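You operate a simulated robot arm through the tools that you are given. There is no shell and no other tool.

The job below is to be done with a simulated robot arm. You get a single attempt, and the scene is never put back.

TASK
Clear the fault on the coil lift and finish the middle tape band.
Fine: STOP clears it; free the lock, jog till the band just closes, then swing the arm out; leave the height and both knobs.

Only the result counts: the job must be done as asked and must still hold three seconds after the hand-in. Knocking over, shifting, dropping, spilling or breaking anything else fails it.

THE ROBOT
A 6-joint arm with a two-finger gripper, fixed in place. Base frame: the origin is on the floor under the middle of its stand, x ahead of it, y to its left, z up. Lengths are in mm, angles in degrees, forces in N, time in s.
It reaches about 1637 mm from its shoulder. Its first joint turns from -166.0 to 166.0 degrees. Payload 3.43 kg.
Tool frame: the origin (TCP) lies between the finger pads and is the grasp point; the fingertips stand 20 mm ahead of it; z points along the fingers, y is the line along which they close. The gripper opens to 190 mm; its body begins 248 mm behind the TCP.
Orientation is that of the tool frame in the base frame, as a unit quaternion [w, x, y, z]. With the fingers straight down and closing along the base's y, the tool's x points along the base's -x, its y along +y and its z along -z.

THE INTERFACE
- The arm moves only by the tool arm_command. Its argument "series" is a list that holds one entry, the list of rows, each a list of 7 numbers: the turn, a rotation vector about the tool's x, y, z in units of 6 degrees (1.0 is 6 degrees), then the shift along the tool's x, y, z in units of 25 mm (1.0 is 25 mm), then the closure in counts, from 0 (fully open) to 255 (shut). In form: [[[ax, ay, az, dx, dy, dz, fingers], ...]]. A call has 1 to 20 rows; each row shifts and turns the commanded pose from where the row before left it, along the tool's axes as they then stand. A call with a number of a shift or a turn outside -1 to 1 is refused whole. Rows are played at 5 a second. More than 50 mm and 8.6 degrees between two rows, or a gripper value outside its range, and nothing of the call is played. A pose out of reach is approached as far as the arm can. The call stops where the force on the tool passes 60 N (or 10 N more than at its start, if that is more) or the arm is blocked; 0.2 s more then pass. Each finger travels about 45 mm/s and halts on what it meets, pressing with about 20 N; the grip force reading is that of the motor and also rises with nothing between the fingers. The clock runs only during rows and for 0.2 s after the last one: add rows that do not move to give the fingers time. The reply holds the time, the measured pose of the TCP, the force on the tool along the base axes, the opening and the grip force, in the units named above and with some noise, with the torque about the TCP (base axes, N m) and any sound that the robot's microphone picked up.
- Cameras (640 x 400 px; columns grow to the right, rows downward): "scene" is fixed at [47.5, -650.3, 1561.4]; the picture's right is [0.70, -0.71, 0.00], its down [-0.33, -0.33, -0.88] and it looks along [0.63, 0.62, -0.47] (base axes); focal length 320 px, centre (320, 200). "wrist" rides on the gripper at [70, -8, -288] in the tool frame; the picture's right is [0.12, 0.99, 0.00], its down [-0.96, 0.12, -0.25] and it looks along [-0.25, 0.03, 0.97] (tool axes); focal length 261 px, centre (320, 200). There is no depth. A picture from a camera that has moved, and an enlarged one, comes with that camera's place and axes in the base frame and with its lens.
- camera(camera): a new picture of that camera. It takes no simulated time.
- raise_lower(by): slides the trunk up (or, below 0, down) by that many mm; the arm rides with it, the base frame stays. It gives what a move gives, with no picture.
- close_up(camera, box): a new picture of the part [left, top, right, bottom] of that camera's present view, enlarged. It takes no simulated time.
- close_job(): hands the job in; it is judged then, once.

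Nothing tells you positions but the pictures and the camera data. Unless the task says otherwise, let go and move clear before handing in.

The tools are called after "Call:" by a JSON object that holds its "method" and its "body". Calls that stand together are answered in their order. arm_command: Moves the arm, as the interface text tells. Its arguments: {"type":"object","properties":{"series":{"type":"array","items":{"type":"array","items":{"type":"array","items":{"type":"number"}}}}},"required":["series"]} The other tools are called the same way: raise_lower (by) moves the trunk up or down; camera (camera) takes a picture; close_up (camera, box) takes an enlarged picture of a part of a camera's view; close_job () hands the job in.

At the start:

```text
t: 0.0
tcp_pos: [588.7, 19.8, 1343.9]
ee_rot: [0.0, 0.0, 1.0, 0.0]
contact_force: [0.3, 0.1, -0.1]
torque: [0.0, 0.0, 0.0]
finger_gap: 190.2
gripper_force: 0.0
trunk travel left (down, up): [-175.0, 65.0]
```

scene: 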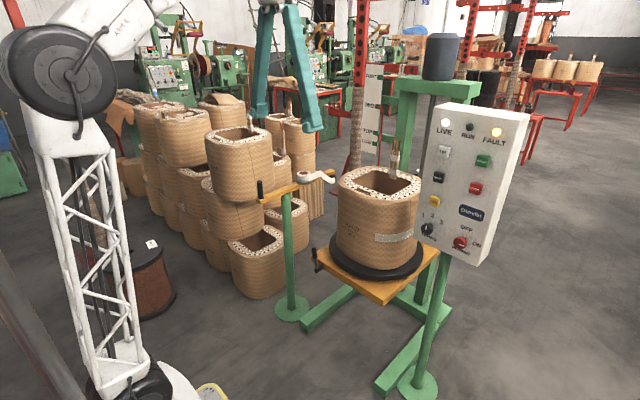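
wrist: 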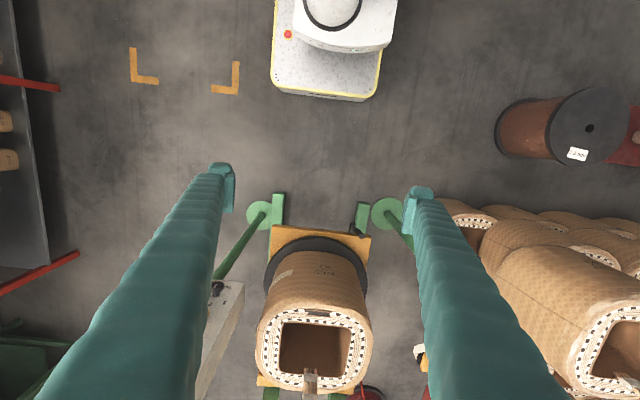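

I see a coil on a turntable of a green lift, a control box with lamps (LIVE, RUN, FAULT), buttons and two knobs, and a yellow arm with a white crank on a post to the left. I'll take close-ups first to read the panel and the coil lift.

Call:
{"method": "close_up", "body": {"camera": "scene", "box": [410, 90, 540, 270]}}

Call:
{"method": "close_up", "body": {"camera": "scene", "box": [240, 140, 440, 300]}}

Call:
{"method": "close_up", "body": {"camera": "wrist", "box": [180, 180, 480, 400]}}

```text
2.22 times, centred on (475, 180) of scene
camera zoom: at [47.5, -650.3, 1561.4], right [0.7, -0.71, 0.0], down [-0.33, -0.33, -0.88], along [0.63, 0.62, -0.47], focal length 712 px, centre (-24, 244)
```

zoom: 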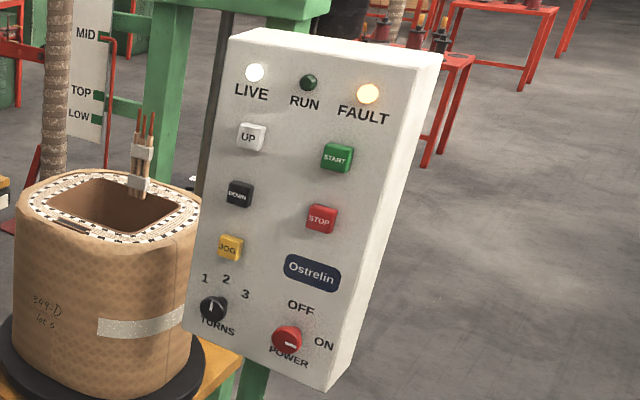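

```text
2.50 times, centred on (340, 220) of scene
camera zoom: at [47.5, -650.3, 1561.4], right [0.7, -0.71, 0.0], down [-0.33, -0.33, -0.88], along [0.63, 0.62, -0.47], focal length 801 px, centre (270, 150)
```

zoom: 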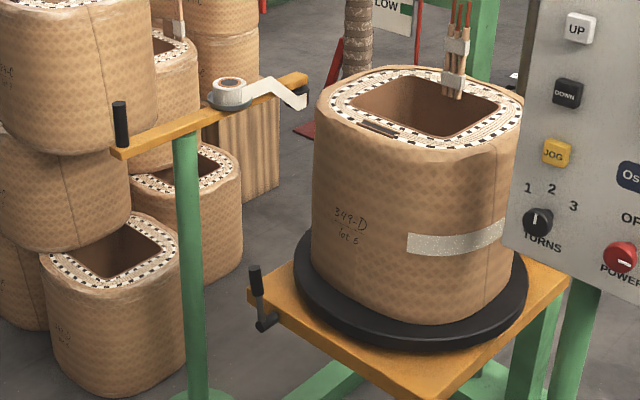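

```text
1.82 times, centred on (330, 290) of wrist
camera zoom: at [519.9, 11.9, 1631.6], right [-0.12, 0.99, 0.0], down [0.96, 0.12, 0.25], along [0.25, 0.03, -0.97], focal length 474 px, centre (302, 36)
```

zoom: 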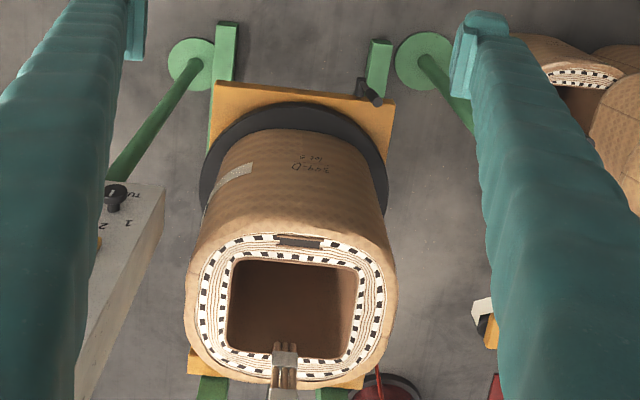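

The coil sits near (1133, 63) with its top at about z 975. The panel faces the robot at roughly x 1000, y -250, and the tape-arm post is near (990, 519). I'll roll the gripper 180° so the camera rides on top, then look around.

Call:
{"method": "arm_command", "body": {"series": [[[0, 0, 1, 0, 0, 0, 0], [0, 0, 1, 0, 0, 0, 0], [0, 0, 1, 0, 0, 0, 0], [0, 0, 1, 0, 0, 0, 0], [0, 0, 1, 0, 0, 0, 0], [0, 0, 1, 0, 0, 0, 0], [0, 0, 1, 0, 0, 0, 0], [0, 0, 1, 0, 0, 0, 0], [0, 0, 1, 0, 0, 0, 0], [0, 0, 1, 0, 0, 0, 0], [0, 0, 1, 0, 0, 0, 0], [0, 0, 1, 0, 0, 0, 0], [0, 0, 1, 0, 0, 0, 0], [0, 0, 1, 0, 0, 0, 0], [0, 0, 1, 0, 0, 0, 0]]]}}

```text
t: 3.2
tcp_pos: [588.4, 20.2, 1345.1]
ee_rot: [-0.001, 0.707, 0.707, 0.0]
contact_force: [-0.4, -0.6, 1.0]
torque: [0.0, 0.02, -0.01]
finger_gap: 190.1
gripper_force: 0.0
trunk travel left (down, up): [-175.0, 65.0]
```

The roll is half done and nothing has been touched. I'll look from here before carrying on.

Call:
{"method": "camera", "body": {"camera": "wrist"}}

Call:
{"method": "camera", "body": {"camera": "scene"}}

```text
taken
camera wrist: at [581.8, 90.7, 1631.6], right [0.99, 0.12, 0.0], down [0.11, -0.96, 0.25], along [0.03, -0.25, -0.97], focal length 261 px, centre (320, 200)
```

wrist: 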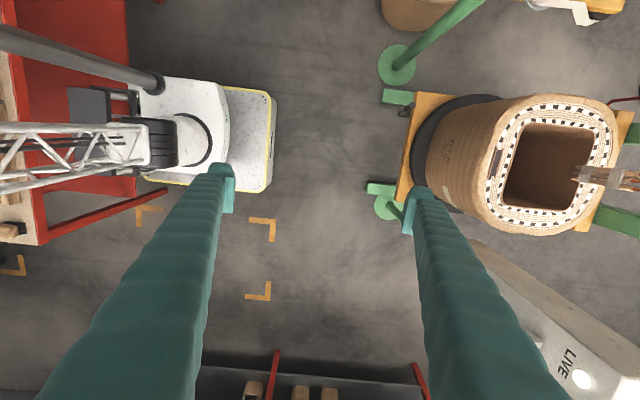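

```text
taken
```

scene: 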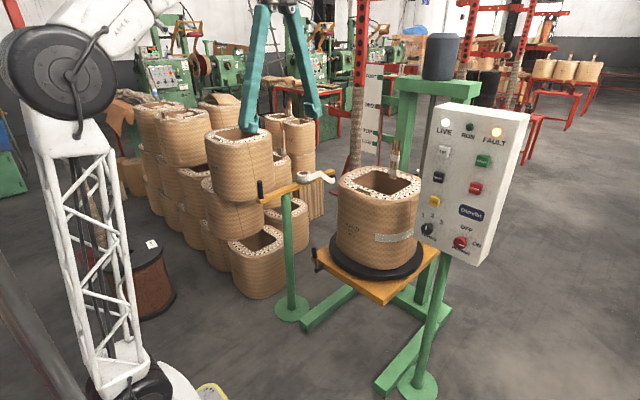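

Continuing the roll to 180°, the view now shows the tape-arm post and the panel post. After the roll I'll pitch the tool forward and move left to see the panel and the lift front.

Call:
{"method": "arm_command", "body": {"series": [[[0, 0, 1, 0, 0, 0, 0], [0, 0, 1, 0, 0, 0, 0], [0, 0, 1, 0, 0, 0, 0], [0, 0, 1, 0, 0, 0, 0], [0, 0, 1, 0, 0, 0, 0], [0, 0, 1, 0, 0, 0, 0], [0, 0, 1, 0, 0, 0, 0], [0, 0, 1, 0, 0, 0, 0], [0, 0, 1, 0, 0, 0, 0], [0, 0, 1, 0, 0, 0, 0], [0, 0, 1, 0, 0, 0, 0], [0, 0, 1, 0, 0, 0, 0], [0, 0, 1, 0, 0, 0, 0], [0, 0, 1, 0, 0, 0, 0], [0, 0, 1, 0, 0, 0, 0]]]}}

Call:
{"method": "arm_command", "body": {"series": [[[0, 1, 0, 0, 0, 0, 0], [0, 1, 0, 0, 0, 0, 0], [0, 1, 0, 0, 0, 0, 0], [0, 1, 0, 0, 0, 0, 0], [0, 1, 0, 0, 0, 0, 0], [0, 1, 0, 0, 0, 0, 0], [0, 1, 0, 0, 0, 0, 0], [0, 1, 0, 0, 0, 0, 0]]]}}

Call:
{"method": "camera", "body": {"camera": "wrist"}}

Call:
{"method": "camera", "body": {"camera": "scene"}}

```text
t: 6.4
tcp_pos: [590.4, 18.1, 1344.0]
ee_rot: [-0.002, 0.997, 0.082, -0.001]
contact_force: [-0.2, -0.3, -0.2]
torque: [-0.01, 0.03, 0.02]
finger_gap: 190.0
gripper_force: 0.0
out of reach, approached as far as the arm can: row 14, 15
trunk travel left (down, up): [-175.0, 65.0]
```

```text
t: 8.2
tcp_pos: [589.2, 20.2, 1343.8]
ee_rot: [-0.034, 0.91, 0.075, 0.406]
contact_force: [1.2, 0.2, -0.1]
torque: [0.06, 0.09, 0.06]
finger_gap: 190.2
gripper_force: 0.1
trunk travel left (down, up): [-175.0, 65.0]
```

```text
taken
camera wrist: at [425.4, 0.2, 1588.3], right [0.24, -0.97, 0.09], down [-0.8, -0.25, -0.55], along [0.55, 0.06, -0.83], focal length 261 px, centre (320, 200)
```

wrist: 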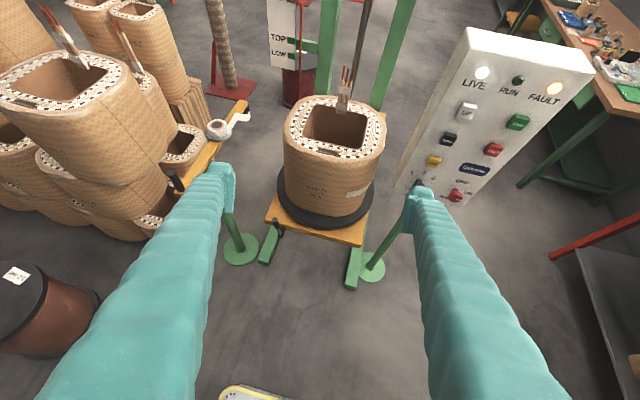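

```text
taken
```

scene: 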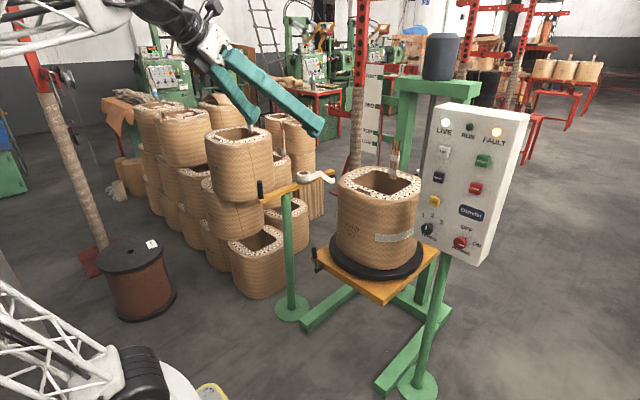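

Now the camera shows the coil, the panel and part of the tape arm. I'll zoom in on each before acting.

Call:
{"method": "close_up", "body": {"camera": "wrist", "box": [390, 20, 600, 210]}}

Call:
{"method": "close_up", "body": {"camera": "wrist", "box": [240, 80, 420, 290]}}

Call:
{"method": "close_up", "body": {"camera": "wrist", "box": [130, 80, 290, 200]}}

Call:
{"method": "close_up", "body": {"camera": "wrist", "box": [250, 0, 420, 120]}}

```text
2.11 times, centred on (495, 115) of wrist
camera zoom: at [425.4, 0.2, 1588.3], right [0.24, -0.97, 0.09], down [-0.8, -0.25, -0.55], along [0.55, 0.06, -0.83], focal length 549 px, centre (-48, 379)
```

zoom: 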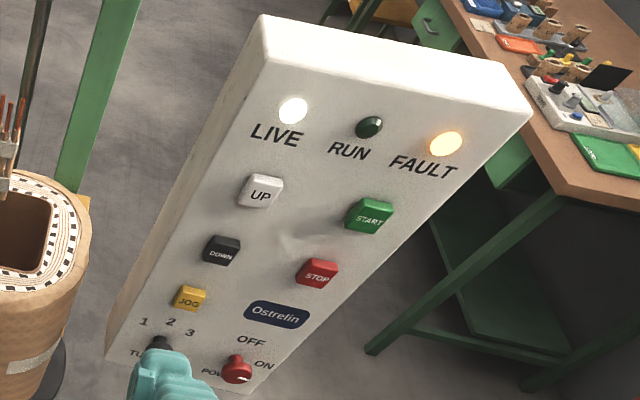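

```text
1.90 times, centred on (330, 185) of wrist
camera zoom: at [425.4, 0.2, 1588.3], right [0.24, -0.97, 0.09], down [-0.8, -0.25, -0.55], along [0.55, 0.06, -0.83], focal length 496 px, centre (301, 229)
```

zoom: 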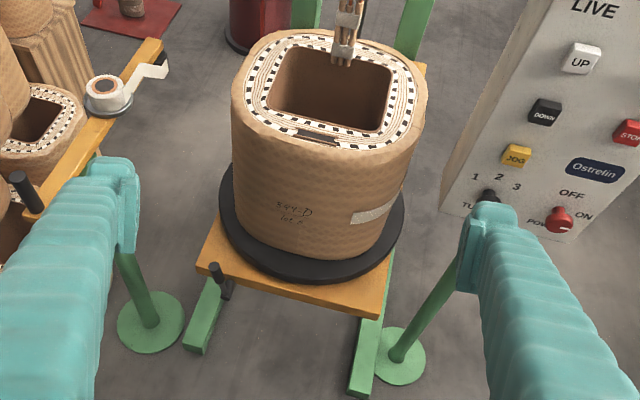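

```text
3.33 times, centred on (210, 140) of wrist
camera zoom: at [425.4, 0.2, 1588.3], right [0.24, -0.97, 0.09], down [-0.8, -0.25, -0.55], along [0.55, 0.06, -0.83], focal length 869 px, centre (687, 400)
```

zoom: 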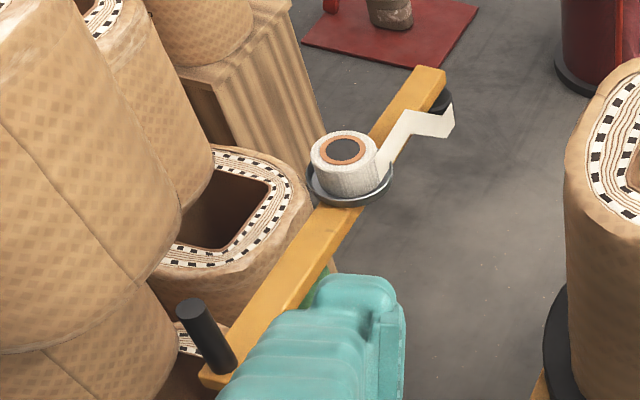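

```text
3.33 times, centred on (335, 60) of wrist
camera zoom: at [425.4, 0.2, 1588.3], right [0.24, -0.97, 0.09], down [-0.8, -0.25, -0.55], along [0.55, 0.06, -0.83], focal length 869 px, centre (270, 667)
```

zoom: 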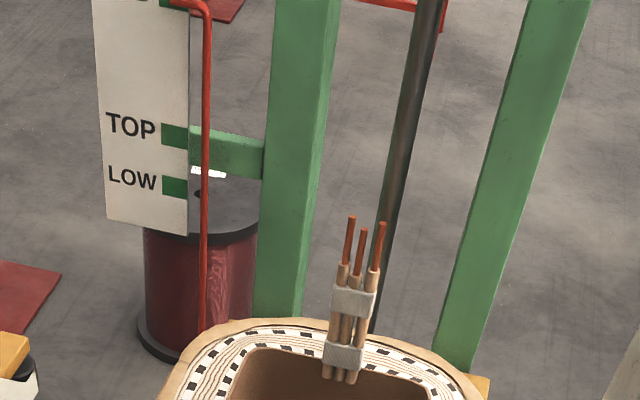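

I've triangulated the panel from two views. The STOP button is near (1022, -365, 1127), JOG near (1027, -245, 1032), and the face is vertical and faces -x. The tape arm currently points along +x, away from the coil. I'll level the tool so it points +x and close the fingers for pressing.

Call:
{"method": "arm_command", "body": {"series": [[[-0.589, 0, 0.528, 0, 0, 0, 0], [-0.589, 0, 0.528, 0, 0, 0, 0], [0, 1, 0, 0, 0, 0, 255], [0, 1, 0, 0, 0, 0, 255], [0, 1, 0, 0, 0, 0, 255], [0, 1, 0, 0, 0, 0, 255], [0, 1, 0, 0, 0, 0, 255], [0, 1, 0, 0, 0, 0, 255], [0, 1, 0, 0, 0, 0, 255], [0, 0, 0, 0, 0, 0, 255], [0, 0, 0, 0, 0, 0, 255], [0, 0, 0, 0, 0, 0, 255], [0, 0, 0, 0, 0, 0, 255], [0, 0, 0, 0, 0, 0, 255]]]}}

Call:
{"method": "camera", "body": {"camera": "wrist"}}

Call:
{"method": "camera", "body": {"camera": "scene"}}

```text
t: 11.2
tcp_pos: [589.5, 29.4, 1343.0]
ee_rot: [-0.038, 0.728, 0.037, 0.683]
contact_force: [-0.4, 0.3, -0.1]
torque: [0.01, 0.0, 0.02]
finger_gap: 0.2
gripper_force: 19.7
out of reach, approached as far as the arm can: row 2, 9
trunk travel left (down, up): [-175.0, 65.0]
```

```text
taken
camera wrist: at [308.4, 7.9, 1430.9], right [0.11, -0.99, 0.11], down [-0.29, -0.14, -0.95], along [0.95, 0.07, -0.31], focal length 261 px, centre (320, 200)
```

wrist: 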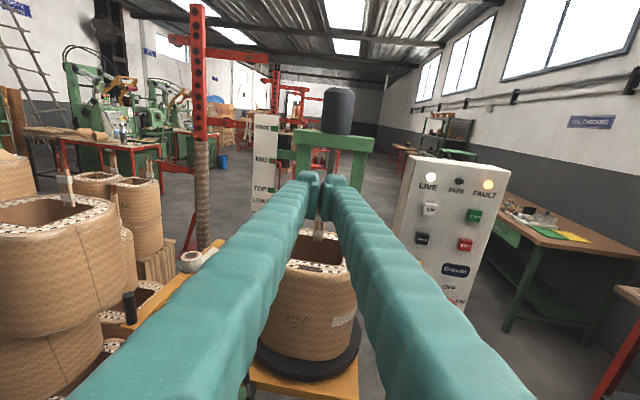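

```text
taken
```

scene: 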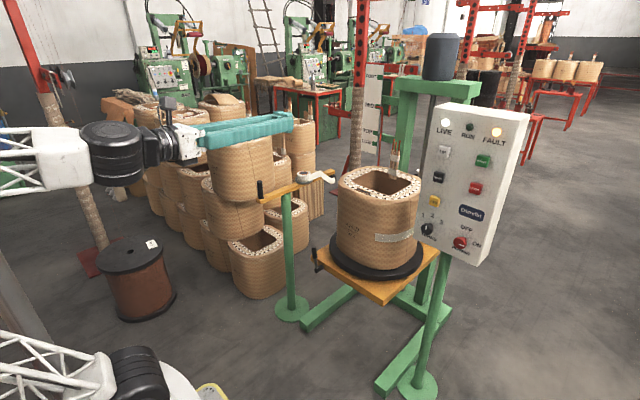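

The fingers are shut and the tool is nearly level, with about 6° of yaw left. I'll move in front of STOP at a safe distance and look again.

Call:
{"method": "arm_command", "body": {"series": [[[0, 0, 0, -0.399, 0.84, 0.459, 255], [0, 0, 0, -0.399, 0.84, 0.459, 255], [0, 0, 0, -0.399, 0.84, 0.459, 255], [0, 0, 0, -0.399, 0.84, 0.459, 255], [0, 0, 0, -0.399, 0.84, 0.459, 255], [0, 0, 0, -0.399, 0.84, 0.459, 255], [0, 0, 0, -0.399, 0.84, 0.459, 255], [0, 0, 0, -0.399, 0.84, 0.459, 255], [0, 0, 0, -0.399, 0.84, 0.459, 255], [0, 0, 0, -0.399, 0.84, 0.459, 255], [0, 0, 0, -0.399, 0.84, 0.459, 255], [0, 0, 0, -0.399, 0.84, 0.459, 255], [0, 0, 0, -0.399, 0.84, 0.459, 255], [0, 0, 0, -0.399, 0.84, 0.459, 255], [0, 0, 0, -0.399, 0.84, 0.459, 255], [0, 0, 0, -0.399, 0.84, 0.459, 255], [0, 0, 0, -0.399, 0.84, 0.459, 255], [0, 0, 0, -0.399, 0.84, 0.459, 255], [0, 0, 0, -0.399, 0.84, 0.459, 255], [0, 0, 0, -0.399, 0.84, 0.459, 255]]]}}

Call:
{"method": "camera", "body": {"camera": "wrist"}}

Call:
{"method": "camera", "body": {"camera": "scene"}}

```text
t: 13.0
tcp_pos: [688.0, -12.9, 1275.8]
ee_rot: [-0.086, 0.716, 0.1, 0.686]
contact_force: [-0.2, -0.1, 0.3]
torque: [0.01, 0.01, -0.06]
finger_gap: 0.0
gripper_force: 19.8
trunk travel left (down, up): [-175.0, 65.0]
stopped in row 8: the arm was blocked; the commanded pose is now the measured one
```

```text
taken
camera wrist: at [411.0, -77.0, 1358.6], right [0.26, -0.96, 0.13], down [-0.24, -0.2, -0.95], along [0.93, 0.22, -0.29], focal length 261 px, centre (320, 200)
```

wrist: 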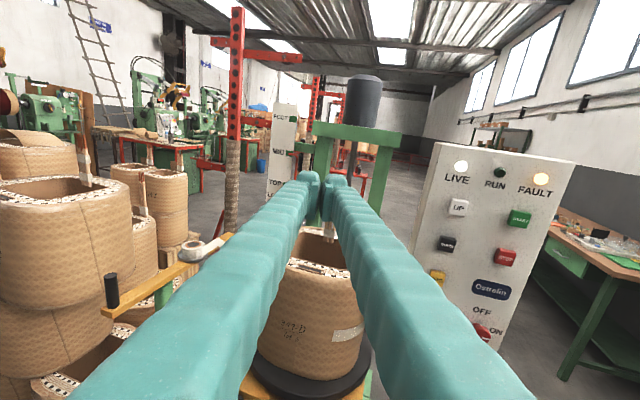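

```text
taken
```

scene: 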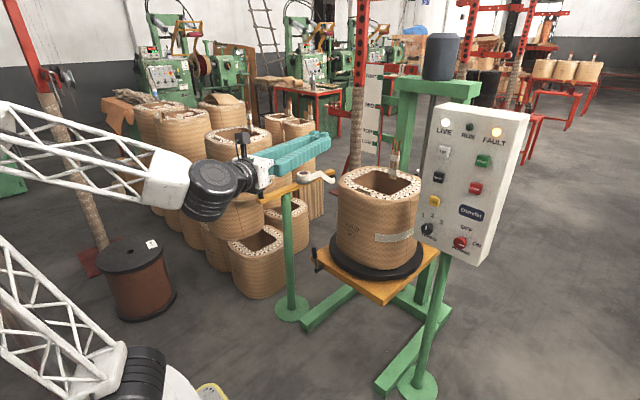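

The arm stopped because a wrist joint is at its limit with the camera on top, and nothing was touched. I'll roll back to the camera-below orientation, which is the middle of the wrist range, and read the pictures upside down.

Call:
{"method": "arm_command", "body": {"series": [[[0, 0, -1, 0, 0, 0, 255], [0, 0, -1, 0, 0, 0, 255], [0, 0, -1, 0, 0, 0, 255], [0, 0, -1, 0, 0, 0, 255], [0, 0, -1, 0, 0, 0, 255], [0, 0, -1, 0, 0, 0, 255], [0, 0, -1, 0, 0, 0, 255], [0, 0, -1, 0, 0, 0, 255], [0, 0, -1, 0, 0, 0, 255], [0, 0, -1, 0, 0, 0, 255], [0, 0, -1, 0, 0, 0, 255], [0, 0, -1, 0, 0, 0, 255], [0, 0, -1, 0, 0, 0, 255], [0, 0, -1, 0, 0, 0, 255], [0, 0, -1, 0, 0, 0, 255], [0, 0, -1, 0, 0, 0, 255], [0, 0, -1, 0, 0, 0, 255], [0, 0, -1, 0, 0, 0, 255], [0, 0, -1, 0, 0, 0, 255], [0, 0, -1, 0, 0, 0, 255]]]}}

Call:
{"method": "arm_command", "body": {"series": [[[0, 0, -1, 0, 0, 0, 255], [0, 0, -1, 0, 0, 0, 255], [0, 0, -1, 0, 0, 0, 255], [0, 0, -1, 0, 0, 0, 255], [0, 0, -1, 0, 0, 0, 255], [0, 0, -1, 0, 0, 0, 255], [0, 0, -1, 0, 0, 0, 255], [0, 0, -1, 0, 0, 0, 255], [0, 0, -1, 0, 0, 0, 255], [0, 0, -1, 0, 0, 0, 255]]]}}

```text
t: 17.2
tcp_pos: [688.4, -13.8, 1274.5]
ee_rot: [0.55, 0.272, 0.67, 0.418]
contact_force: [0.4, 0.6, -0.2]
torque: [-0.04, 0.0, 0.0]
finger_gap: 0.0
gripper_force: 19.9
trunk travel left (down, up): [-175.0, 65.0]
```

```text
t: 19.4
tcp_pos: [689.8, -14.8, 1275.2]
ee_rot: [0.686, -0.099, 0.715, 0.086]
contact_force: [0.3, 0.3, -0.9]
torque: [-0.01, 0.0, -0.01]
finger_gap: 0.0
gripper_force: 19.7
trunk travel left (down, up): [-175.0, 65.0]
```

The wrist is back in mid-range. I'll square the tool to +x and move to a stand-off in front of STOP.

Call:
{"method": "arm_command", "body": {"series": [[[0.832, 0.01, 0.035, 0, 0, 0, 255], [0.832, 0.01, 0.035, 0, 0, 0, 255], [0.832, -0.4, 0.035, 0, 0, 0, 255], [0, 0, 0, 0.37, -0.8775, 0.4, 255], [0, 0, 0, 0.37, -0.8775, 0.4, 255], [0, 0, 0, 0.37, -0.8775, 0.4, 255], [0, 0, 0, 0.37, -0.8775, 0.4, 255], [0, 0, 0, 0.37, -0.8775, 0.4, 255], [0, 0, 0, 0.37, -0.8775, 0.4, 255], [0, 0, 0, 0.37, -0.8775, 0.4, 255], [0, 0, 0, 0.37, -0.8775, 0.4, 255], [0, 0, 0, 0.37, -0.8775, 0.4, 255], [0, 0, 0, 0.37, -0.8775, 0.4, 255], [0, 0, 0, 0.37, -0.8775, 0.4, 255], [0, 0, 0, 0.37, -0.8775, 0.4, 255], [0, 0, 0, 0.37, -0.8775, 0.4, 255], [0, 0, 0, 0.37, -0.8775, 0.4, 255], [0, 0, 0, 0.37, -0.8775, 0.4, 255], [0, 0, 0, 0.37, -0.8775, 0.4, 255]]]}}

Call:
{"method": "camera", "body": {"camera": "wrist"}}

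Call:
{"method": "camera", "body": {"camera": "scene"}}

```text
t: 23.4
tcp_pos: [845.3, -377.6, 1131.2]
ee_rot: [0.706, -0.002, 0.708, -0.005]
contact_force: [-0.1, -0.2, -0.2]
torque: [0.02, 0.11, -0.11]
finger_gap: 0.0
gripper_force: 20.0
out of reach, approached as far as the arm can: row 3
trunk travel left (down, up): [-175.0, 65.0]
```

```text
taken
camera wrist: at [558.9, -384.7, 1060.7], right [0.01, 0.99, -0.13], down [-0.24, 0.13, 0.96], along [0.97, 0.03, 0.24], focal length 261 px, centre (320, 200)
```

wrist: 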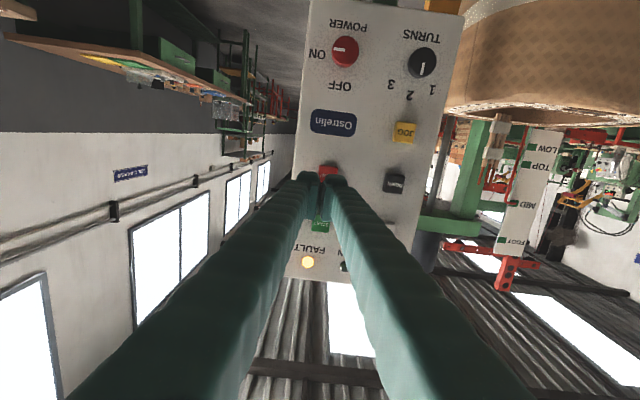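

```text
taken
```

scene: 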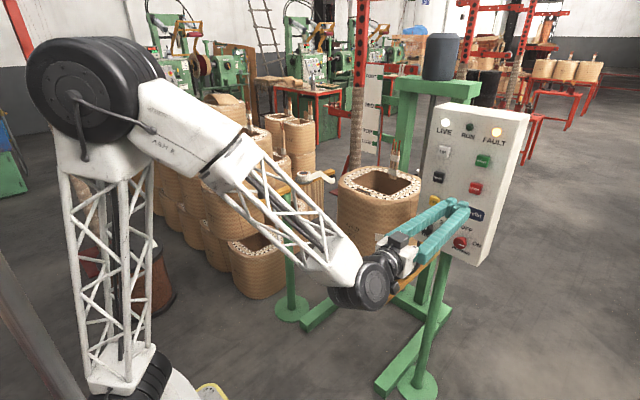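

I'm squarely in front of the panel and the fingertips line up with STOP. I'll correct by a few millimetres and approach to about 17 mm short of the button.

Call:
{"method": "arm_command", "body": {"series": [[[0, 0, 0, 0.16, 0.5, 0, 255], [0, 0, 0, 0, 0, 0.8, 255], [0, 0, 0, 0, 0, 0.8, 255], [0, 0, 0, 0, 0, 0.8, 255], [0, 0, 0, 0, 0, 0.8, 255], [0, 0, 0, 0, 0, 0.8, 255], [0, 0, 0, 0, 0, 0.8, 255], [0, 0, 0, 0, 0, 0.8, 255]]]}}

Call:
{"method": "close_up", "body": {"camera": "wrist", "box": [220, 60, 440, 260]}}

Call:
{"method": "close_up", "body": {"camera": "scene", "box": [410, 90, 540, 270]}}

```text
t: 25.2
tcp_pos: [986.9, -365.9, 1126.9]
ee_rot: [0.706, -0.002, 0.708, -0.005]
contact_force: [-0.2, 0.0, 0.7]
torque: [0.0, 0.05, 0.03]
finger_gap: 0.0
gripper_force: 19.9
trunk travel left (down, up): [-175.0, 65.0]
```

```text
2.00 times, centred on (330, 160) of wrist
camera zoom: at [699.5, -371.5, 1056.1], right [0.01, 0.99, -0.13], down [-0.24, 0.13, 0.96], along [0.97, 0.03, 0.24], focal length 521 px, centre (300, 280)
```

zoom: 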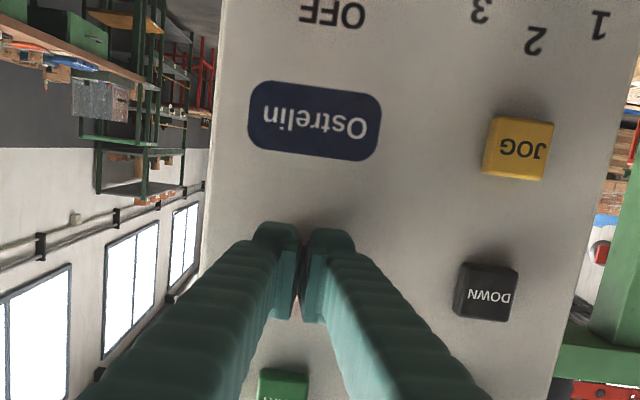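

```text
2.22 times, centred on (475, 180) of scene
camera zoom: at [47.5, -650.3, 1561.4], right [0.7, -0.71, 0.0], down [-0.33, -0.33, -0.88], along [0.63, 0.62, -0.47], focal length 712 px, centre (-24, 244)
```

zoom: 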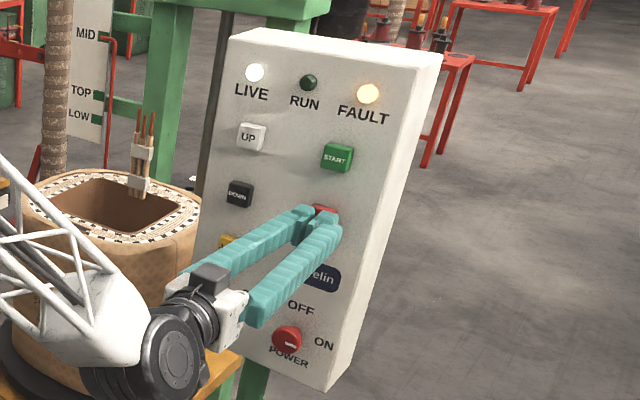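

The closed fingertips are centred on STOP, about 15 mm away. I'll advance in 2.5 mm steps.

Call:
{"method": "arm_command", "body": {"series": [[[0, 0, 0, 0, 0, 0.2, 255], [0, 0, 0, 0, 0, 0.2, 255], [0, 0, 0, 0, 0, 0.1, 255], [0, 0, 0, 0, 0, 0.1, 255]]]}}

```text
t: 26.2
tcp_pos: [1000.4, -364.7, 1125.7]
ee_rot: [0.706, -0.002, 0.708, -0.005]
contact_force: [-10.2, 3.5, -2.4]
torque: [0.0, 0.02, 0.08]
finger_gap: 5.9
gripper_force: 34.1
trunk travel left (down, up): [-175.0, 65.0]
heard: click
```

I heard a click at 10 N of contact, so I'll check the lamp.

Call:
{"method": "close_up", "body": {"camera": "scene", "box": [410, 90, 540, 270]}}

Call:
{"method": "close_up", "body": {"camera": "wrist", "box": [220, 60, 440, 260]}}

```text
2.22 times, centred on (475, 180) of scene
camera zoom: at [47.5, -650.3, 1561.4], right [0.7, -0.71, 0.0], down [-0.33, -0.33, -0.88], along [0.63, 0.62, -0.47], focal length 712 px, centre (-24, 244)
```

zoom: 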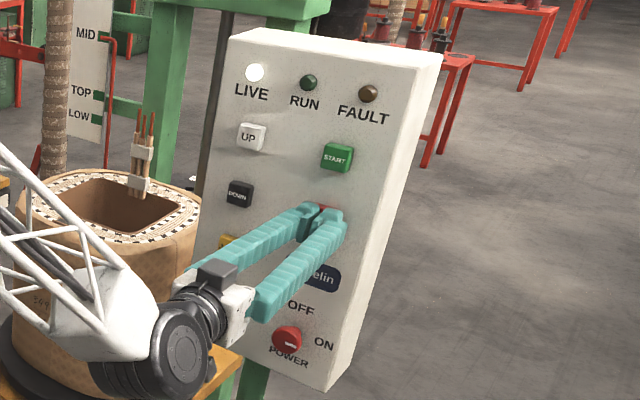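

```text
2.00 times, centred on (330, 160) of wrist
camera zoom: at [713.6, -372.3, 1056.1], right [0.0, 0.99, -0.13], down [-0.24, 0.13, 0.96], along [0.97, 0.03, 0.24], focal length 521 px, centre (300, 280)
```

zoom: 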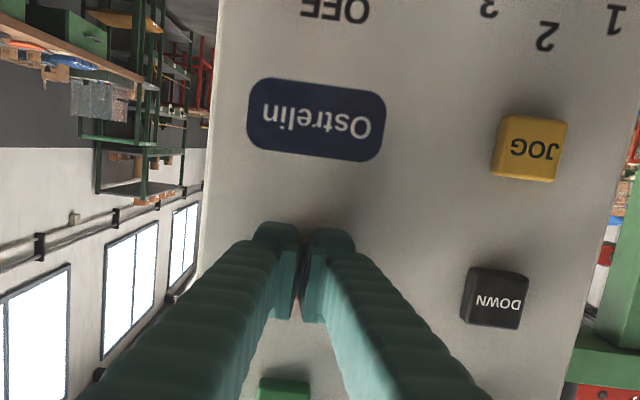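

The FAULT lamp is out. I'll back straight off the button.

Call:
{"method": "arm_command", "body": {"series": [[[0, 0, 0, 0, 0, -0.3, 255], [0, 0, 0, 0, 0, -0.5, 255], [0, 0, 0, 0, 0, -0.8, 255], [0, 0, 0, 0, 0, -0.8, 255], [0, 0, 0, 0, 0, -0.8, 255], [0, 0, 0, 0, 0, -0.8, 255], [0, 0, 0, 0, 0, -0.8, 255], [0, 0, 0, 0, 0, -0.8, 255], [0, 0, 0, 0, 0, -0.8, 255]]]}}

Call:
{"method": "camera", "body": {"camera": "scene"}}

```text
t: 28.2
tcp_pos: [839.6, -365.2, 1126.0]
ee_rot: [0.706, -0.002, 0.708, -0.005]
contact_force: [0.4, -0.2, 0.3]
torque: [0.02, -0.06, 0.01]
finger_gap: 0.0
gripper_force: 34.3
trunk travel left (down, up): [-175.0, 65.0]
```

```text
taken
```

scene: 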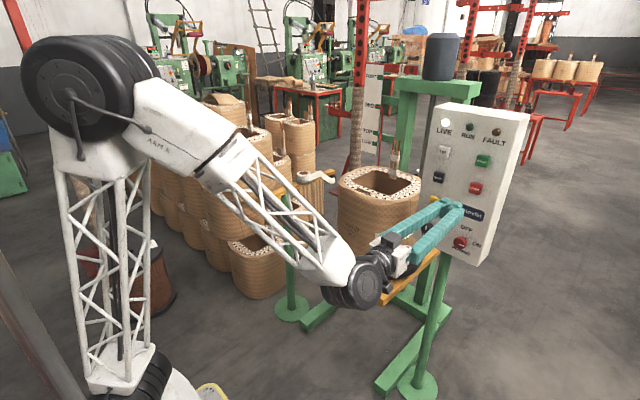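

Next I'll move over toward the lock lever at the platform's front-left corner, opening the fingers and pitching down 45° to inspect it.

Call:
{"method": "arm_command", "body": {"series": [[[0, 0, 0, 0.46, 0.97, -0.2333, 255], [0, 0, 0, 0.46, 0.97, -0.2333, 255], [0, 0, 0, 0.46, 0.97, -0.2333, 255], [0, 0, 0, 0.46, 0.97, -0.2333, 255], [0, 0, 0, 0.46, 0.97, -0.2333, 255], [0, 0, 0, 0.46, 0.97, -0.2333, 255], [0, 0, 0, 0.46, 0.97, -0.2333, 255], [0, 0, 0, 0.46, 0.97, -0.2333, 255], [0, 0, 0, 0.46, 0.97, -0.2333, 255], [0, 0, 0, 0.46, 0.97, -0.2333, 255], [0, 0, 0, 0.46, 0.97, -0.2333, 255], [0, 0, 0, 0.46, 0.97, -0.2333, 255], [0, 0, 0, 0.46, 0.97, -0.2333, 255], [0, 0, 0, 0.46, 0.97, -0.2333, 255], [0, 0, 0, 0.46, 0.97, -0.2333, 255], [0, 0, 0, 0.46, 0.97, -0.2333, 255], [0, 0, 0, 0.46, 0.97, -0.2333, 255], [0, 0, 0, 0.46, 0.97, -0.2333, 255], [0, 0, 0, 0.46, 0.97, -0.2333, 255], [0, 0, 0, 0.46, 0.97, -0.2333, 255]]]}}

Call:
{"method": "arm_command", "body": {"series": [[[0, 0, 0, 0.46, 0.97, -0.2333, 255], [0, 0, 0, 0.46, 0.97, -0.2333, 255], [0, 0, 0, 0.46, 0.97, -0.2333, 255], [0, 0, 0, 0.46, 0.97, -0.2333, 255], [0, 1, 0, 0, 0, 0, 0], [0, 1, 0, 0, 0, 0, 0], [0, 1, 0, 0, 0, 0, 0], [0, 1, 0, 0, 0, 0, 0], [0, 1, 0, 0, 0, 0, 0], [0, 1, 0, 0, 0, 0, 0], [0, 1, 0, 0, 0, 0, 0], [0, 0.5, 0, 0, 0, 0, 0], [0, 0, 0, 0, 0, 0, 0], [0, 0, 0, 0, 0, 0, 0], [0, 0, 0, 0, 0, 0, 0]]]}}

Call:
{"method": "camera", "body": {"camera": "wrist"}}

Call:
{"method": "camera", "body": {"camera": "scene"}}

```text
t: 32.4
tcp_pos: [864.2, -78.7, 1058.7]
ee_rot: [0.703, -0.008, 0.711, 0.011]
contact_force: [0.7, 0.5, 0.0]
torque: [0.0, 0.0, -0.02]
finger_gap: 0.0
gripper_force: 34.1
out of reach, approached as far as the arm can: row 6, 7, 8, 9, 10, 11, 12, 13, 14, 15, 16, 17, 18, 19, 20
trunk travel left (down, up): [-175.0, 65.0]
```

```text
t: 35.6
tcp_pos: [864.1, -67.9, 1057.8]
ee_rot: [0.438, -0.012, 0.899, 0.013]
contact_force: [0.1, 0.5, 0.5]
torque: [-0.02, -0.02, 0.0]
finger_gap: 189.9
gripper_force: 0.2
out of reach, approached as far as the arm can: row 1, 2, 3, 4, 5, 10, 11
trunk travel left (down, up): [-175.0, 65.0]
```

```text
taken
camera wrist: at [596.2, -85.6, 1178.1], right [-0.11, 0.99, -0.08], down [0.39, 0.12, 0.91], along [0.91, 0.06, -0.4], focal length 261 px, centre (320, 200)
```

wrist: 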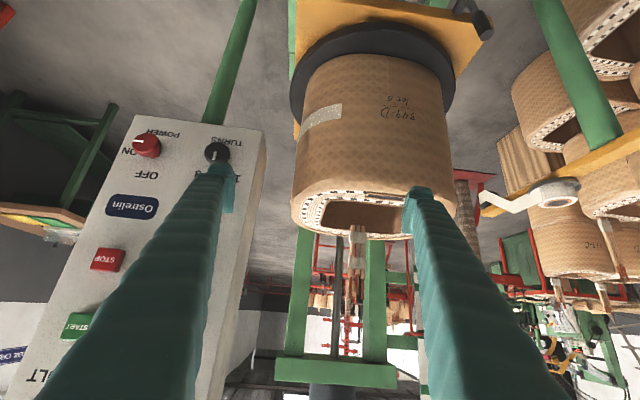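

```text
taken
```

scene: 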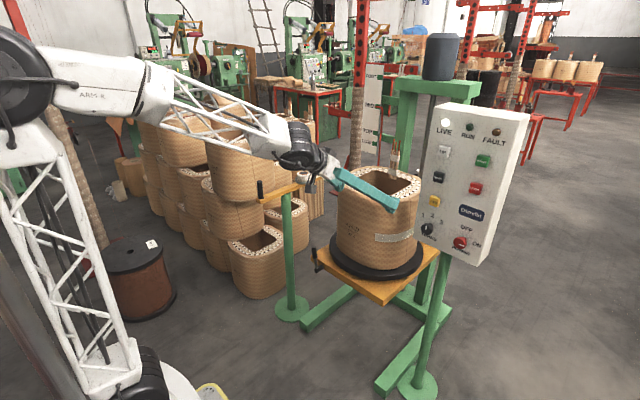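

The arm stopped short at a joint limit, with no contact. This view already shows the lock and the tape arm, so I'll zoom in.

Call:
{"method": "close_up", "body": {"camera": "wrist", "box": [400, 0, 520, 80]}}

Call:
{"method": "close_up", "body": {"camera": "wrist", "box": [460, 120, 640, 230]}}

Call:
{"method": "close_up", "body": {"camera": "wrist", "box": [280, 0, 480, 240]}}

```text
5.00 times, centred on (460, 40) of wrist
camera zoom: at [596.2, -85.6, 1178.1], right [-0.11, 0.99, -0.08], down [0.39, 0.12, 0.91], along [0.91, 0.06, -0.4], focal length 1303 px, centre (-380, 1000)
```

zoom: 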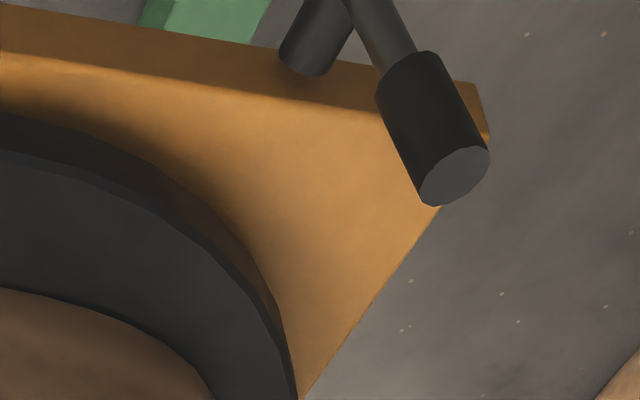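

```text
3.56 times, centred on (550, 175) of wrist
camera zoom: at [596.2, -85.6, 1178.1], right [-0.11, 0.99, -0.08], down [0.39, 0.12, 0.91], along [0.91, 0.06, -0.4], focal length 927 px, centre (-498, 289)
```

zoom: 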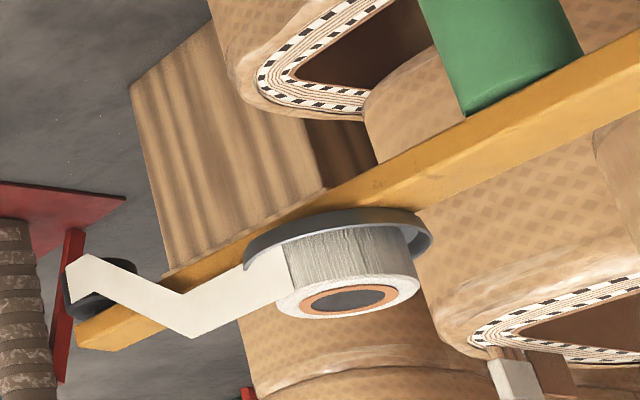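

```text
1.67 times, centred on (380, 120) of wrist
camera zoom: at [596.2, -85.6, 1178.1], right [-0.11, 0.99, -0.08], down [0.39, 0.12, 0.91], along [0.91, 0.06, -0.4], focal length 434 px, centre (220, 333)
```

zoom: 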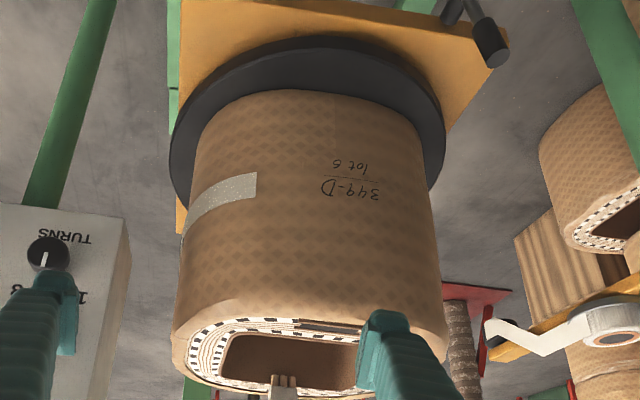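

The tape runs from the roll to a black roller on the coil-facing side of the arm's tip, so the roller is currently away from the coil. Horizontal poses close to the robot fold the arm too far, so I'll point the tool down instead and look at the lock from above.

Call:
{"method": "arm_command", "body": {"series": [[[0, 1, 0, 0, 0, 0, 0], [0, 1, 0, 0, 0, 0, 0], [0, 1, 0, 0, 0, 0, 0], [0, 1, 0, 0, 0, 0, 0], [0, 1, 0, 0, 0, 0, 0], [0, 1, 0, 0, 0, 0, 0], [0, 1, 0, 0, 0, 0, 0], [0, 1, 0, 0, 0, 0, 0], [0, 0.67, 0, 0, 0, 0, 0]]]}}

```text
t: 37.6
tcp_pos: [864.1, -67.6, 1057.7]
ee_rot: [0.0, -0.017, 1.0, 0.006]
contact_force: [-0.2, -1.1, 0.7]
torque: [0.02, -0.14, 0.04]
finger_gap: 190.0
gripper_force: 0.0
trunk travel left (down, up): [-175.0, 65.0]
```

The tool points straight down. I'm moving over in front of the lock at a safe height.

Call:
{"method": "arm_command", "body": {"series": [[[0, 0, 0, 0.181, 0.957, 0.204, 0], [0, 0, 0, 0.181, 0.957, 0.204, 0], [0, 0, 0, 0.181, 0.957, 0.204, 0], [0, 0, 0, 0.181, 0.957, 0.204, 0], [0, 0, 0, 0.181, 0.957, 0.204, 0], [0, 0, 0, 0.181, 0.957, 0.204, 0], [0, 0, 0, 0.181, 0.957, 0.204, 0], [0, 0, 0, 0.181, 0.957, 0.204, 0], [0, 0, 0, 0.181, 0.957, 0.204, 0], [0, 0, 0, 0.181, 0.957, 0.204, 0], [0, 0, 0, 0.181, 0.957, 0.204, 0], [0, 0, 0, 0.181, 0.957, 0.204, 0]]]}}

Call:
{"method": "camera", "body": {"camera": "wrist"}}

Call:
{"method": "close_up", "body": {"camera": "wrist", "box": [260, 150, 380, 250]}}

Call:
{"method": "camera", "body": {"camera": "scene"}}

```text
t: 40.2
tcp_pos: [800.0, 218.4, 1001.3]
ee_rot: [0.001, -0.016, 1.0, 0.007]
contact_force: [0.3, 0.7, -1.4]
torque: [0.1, 0.04, -0.02]
finger_gap: 190.0
gripper_force: 0.0
trunk travel left (down, up): [-175.0, 65.0]
```

```text
taken
camera wrist: at [731.8, 204.2, 1287.0], right [-0.15, 0.99, 0.01], down [0.96, 0.14, 0.25], along [0.25, 0.05, -0.97], focal length 261 px, centre (320, 200)
```

wrist: 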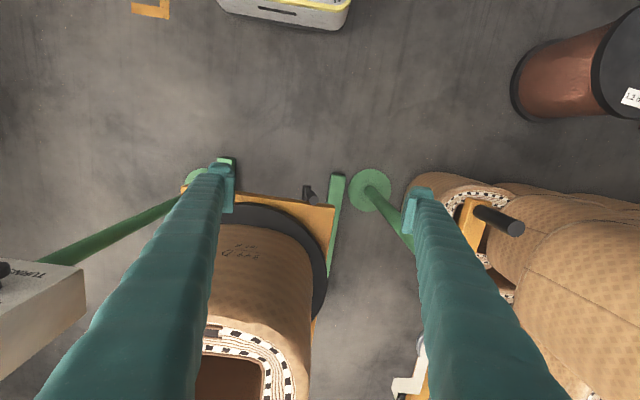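

```text
4.00 times, centred on (320, 200) of wrist
camera zoom: at [731.8, 204.2, 1287.0], right [-0.15, 0.99, 0.01], down [0.96, 0.14, 0.25], along [0.25, 0.05, -0.97], focal length 1043 px, centre (320, 200)
```

zoom: 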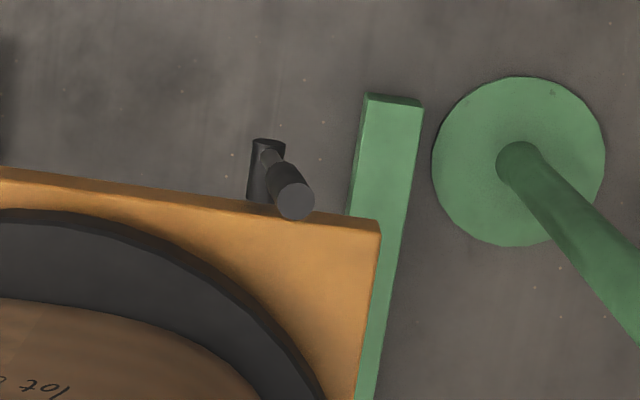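

```text
taken
```

scene: 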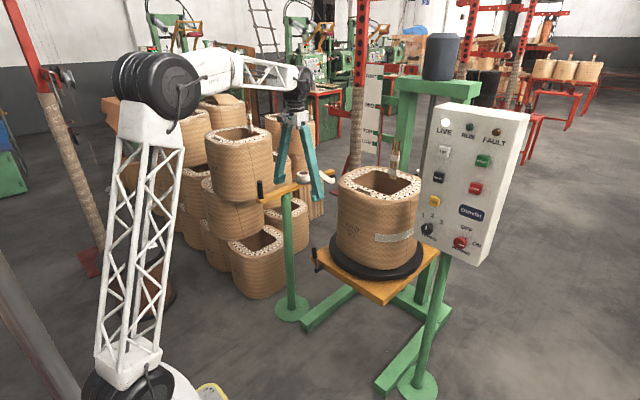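

The lock is a lever standing upright on a short shaft at the platform's front edge. I'll zoom in from the scene camera to get its geometry.

Call:
{"method": "close_up", "body": {"camera": "scene", "box": [295, 230, 365, 290]}}

Call:
{"method": "close_up", "body": {"camera": "scene", "box": [240, 160, 350, 230]}}

Call:
{"method": "close_up", "body": {"camera": "wrist", "box": [380, 160, 540, 400]}}

```text
6.67 times, centred on (330, 260) of scene
camera zoom: at [47.5, -650.3, 1561.4], right [0.7, -0.71, 0.0], down [-0.33, -0.33, -0.88], along [0.63, 0.62, -0.47], focal length 2136 px, centre (253, -200)
```

zoom: 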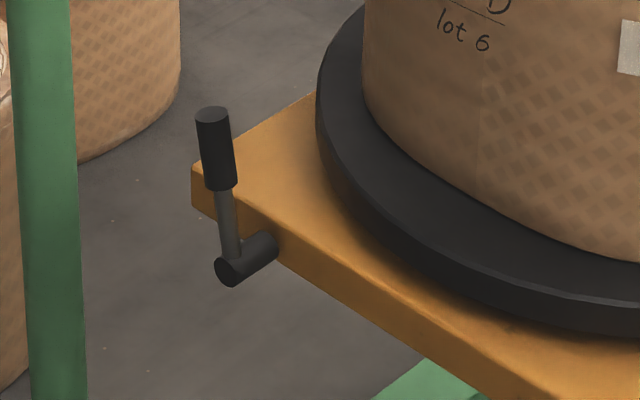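

```text
5.71 times, centred on (295, 195) of scene
camera zoom: at [47.5, -650.3, 1561.4], right [0.7, -0.71, 0.0], down [-0.33, -0.33, -0.88], along [0.63, 0.62, -0.47], focal length 1831 px, centre (463, 229)
```

zoom: 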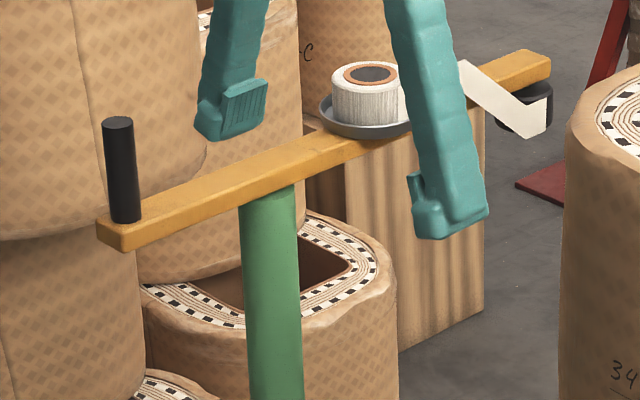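

```text
1.67 times, centred on (460, 280) of wrist
camera zoom: at [731.8, 204.2, 1287.0], right [-0.15, 0.99, 0.01], down [0.96, 0.14, 0.25], along [0.25, 0.05, -0.97], focal length 434 px, centre (87, 67)
```

zoom: 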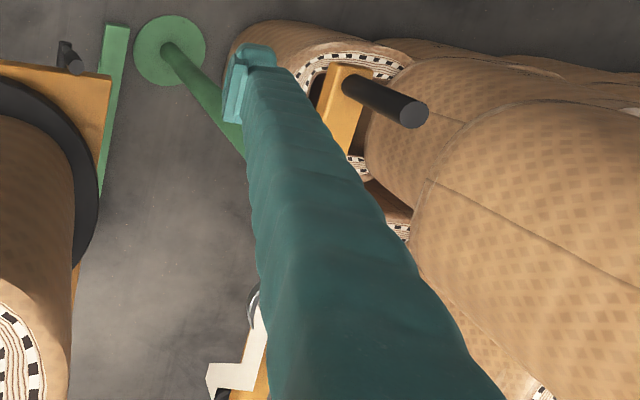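

The lever's grip top is near (890, 221, 677) and its hub near (885, 200, 553), so it turns about a shaft along x. I'll lower the open fingers on either side of the grip.

Call:
{"method": "arm_command", "body": {"series": [[[0, 0, 0, -0.281, -0.029, 0.937, 0], [0, 0, 0, -0.281, -0.029, 0.937, 0], [0, 0, 0, -0.281, -0.029, 0.937, 0], [0, 0, 0, -0.281, -0.029, 0.937, 0], [0, 0, 0, -0.281, -0.029, 0.937, 0], [0, 0, 0, -0.281, -0.029, 0.937, 0], [0, 0, 0, -0.281, -0.029, 0.937, 0], [0, 0, 0, -0.281, -0.029, 0.937, 0], [0, 0, 0, -0.281, -0.029, 0.937, 0], [0, 0, 0, -0.281, -0.029, 0.937, 0], [0, 0, 0, -0.281, -0.029, 0.937, 0], [0, 0, 0, -0.281, -0.029, 0.937, 0]]]}}

Call:
{"method": "camera", "body": {"camera": "wrist"}}

Call:
{"method": "close_up", "body": {"camera": "scene", "box": [270, 190, 390, 290]}}

```text
t: 42.8
tcp_pos: [885.4, 216.6, 719.5]
ee_rot: [0.001, -0.017, 1.0, 0.007]
contact_force: [0.4, 1.0, -0.3]
torque: [0.01, -0.12, -0.04]
finger_gap: 190.2
gripper_force: 0.1
trunk travel left (down, up): [-175.0, 65.0]
```

```text
taken
camera wrist: at [816.1, 202.3, 1006.2], right [-0.15, 0.99, 0.01], down [0.96, 0.14, 0.25], along [0.25, 0.05, -0.97], focal length 261 px, centre (320, 200)
```

wrist: 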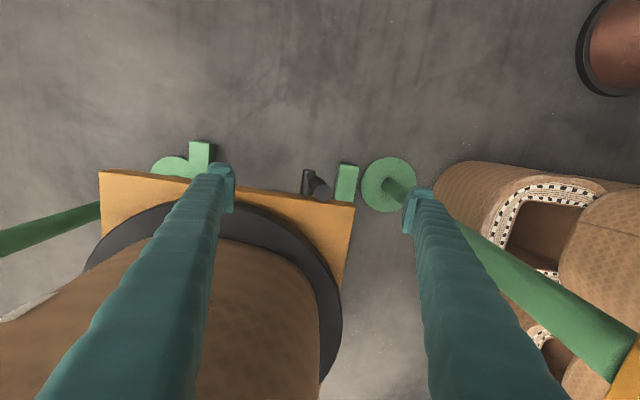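

```text
4.00 times, centred on (330, 240) of scene
camera zoom: at [47.5, -650.3, 1561.4], right [0.7, -0.71, 0.0], down [-0.33, -0.33, -0.88], along [0.63, 0.62, -0.47], focal length 1282 px, centre (280, 40)
```

zoom: 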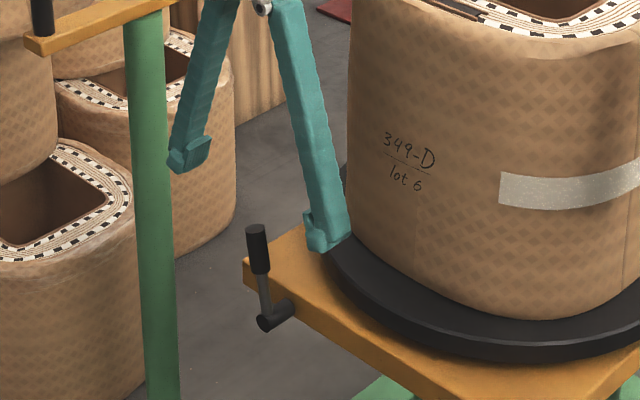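

The grip is centred between the fingers. I'll lower 65 mm and partly close to a loose gap of about 60 mm.

Call:
{"method": "arm_command", "body": {"series": [[[0, 0, 0, -0.1, 0, 0.9, 0], [0, 0, 0, 0, 0, 0.9, 60], [0, 0, 0, 0, 0, 0.8, 120], [0, 0, 0, 0, 0, 0, 174], [0, 0, 0, 0, 0, 0, 174], [0, 0, 0, 0, 0, 0, 174], [0, 0, 0, 0, 0, 0, 174], [0, 0, 0, 0, 0, 0, 174]]]}}

Call:
{"method": "camera", "body": {"camera": "wrist"}}

Call:
{"method": "close_up", "body": {"camera": "scene", "box": [270, 190, 390, 290]}}

```text
t: 44.6
tcp_pos: [888.0, 218.1, 655.2]
ee_rot: [0.0, -0.016, 1.0, 0.008]
contact_force: [0.3, -0.3, -0.2]
torque: [0.0, -0.01, -0.04]
finger_gap: 60.6
gripper_force: 0.1
trunk travel left (down, up): [-175.0, 65.0]
```

```text
taken
camera wrist: at [818.9, 204.2, 941.3], right [-0.15, 0.99, 0.01], down [0.96, 0.14, 0.25], along [0.24, 0.05, -0.97], focal length 261 px, centre (320, 200)
```

wrist: 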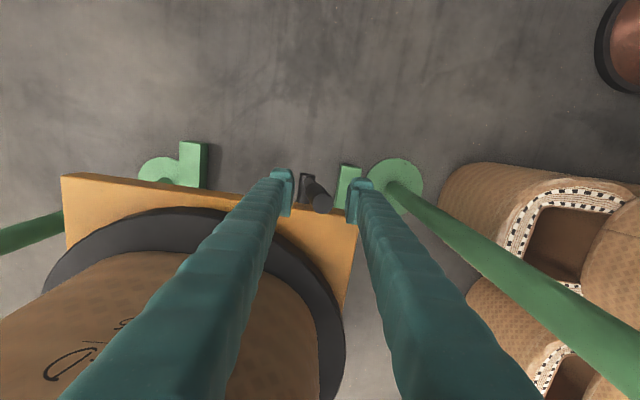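

```text
4.00 times, centred on (330, 240) of scene
camera zoom: at [47.5, -650.3, 1561.4], right [0.7, -0.71, 0.0], down [-0.33, -0.33, -0.88], along [0.63, 0.62, -0.47], focal length 1282 px, centre (280, 40)
```

zoom: 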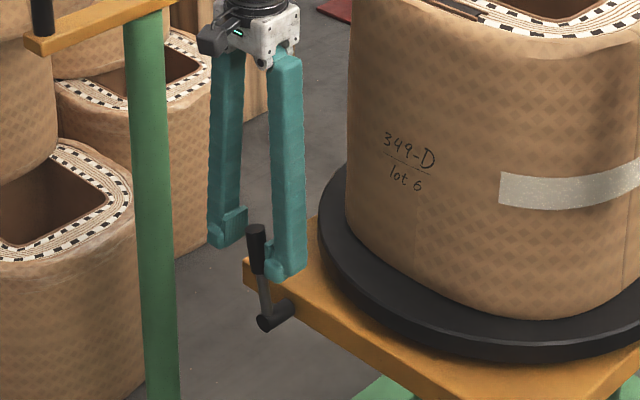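

The grip is loosely held between the pads. I'll test a gentle push toward +y, outward, in small steps.

Call:
{"method": "arm_command", "body": {"series": [[[0, 0, 0, 0, 0, 0.4, 174], [0, 0, 0, 0, 0.2, 0, 174], [0, 0, 0, 0, 0.2, 0, 174], [0, 0, 0, 0, 0.2, 0, 174], [0, 0, 0, 0, 0.2, 0, 174], [0, 0, 0, 0, 0.2, 0, 174]]]}}

Call:
{"method": "close_up", "body": {"camera": "scene", "box": [270, 190, 390, 290]}}

```text
t: 46.0
tcp_pos: [887.9, 242.2, 644.8]
ee_rot: [0.001, -0.017, 1.0, 0.008]
contact_force: [-0.7, -1.6, 0.1]
torque: [-0.04, -0.02, 0.01]
finger_gap: 61.7
gripper_force: 0.8
trunk travel left (down, up): [-175.0, 65.0]
```

```text
4.00 times, centred on (330, 240) of scene
camera zoom: at [47.5, -650.3, 1561.4], right [0.7, -0.71, 0.0], down [-0.33, -0.33, -0.88], along [0.63, 0.62, -0.47], focal length 1282 px, centre (280, 40)
```

zoom: 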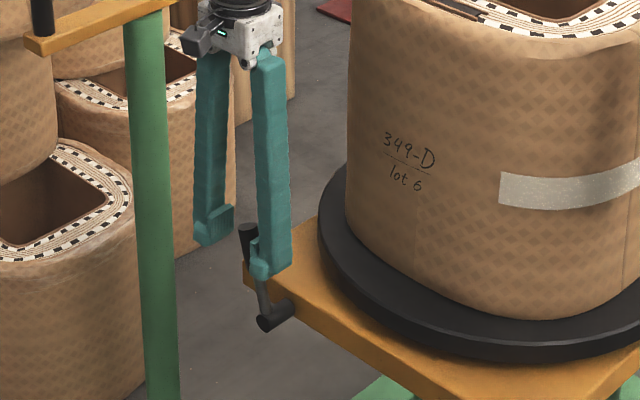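

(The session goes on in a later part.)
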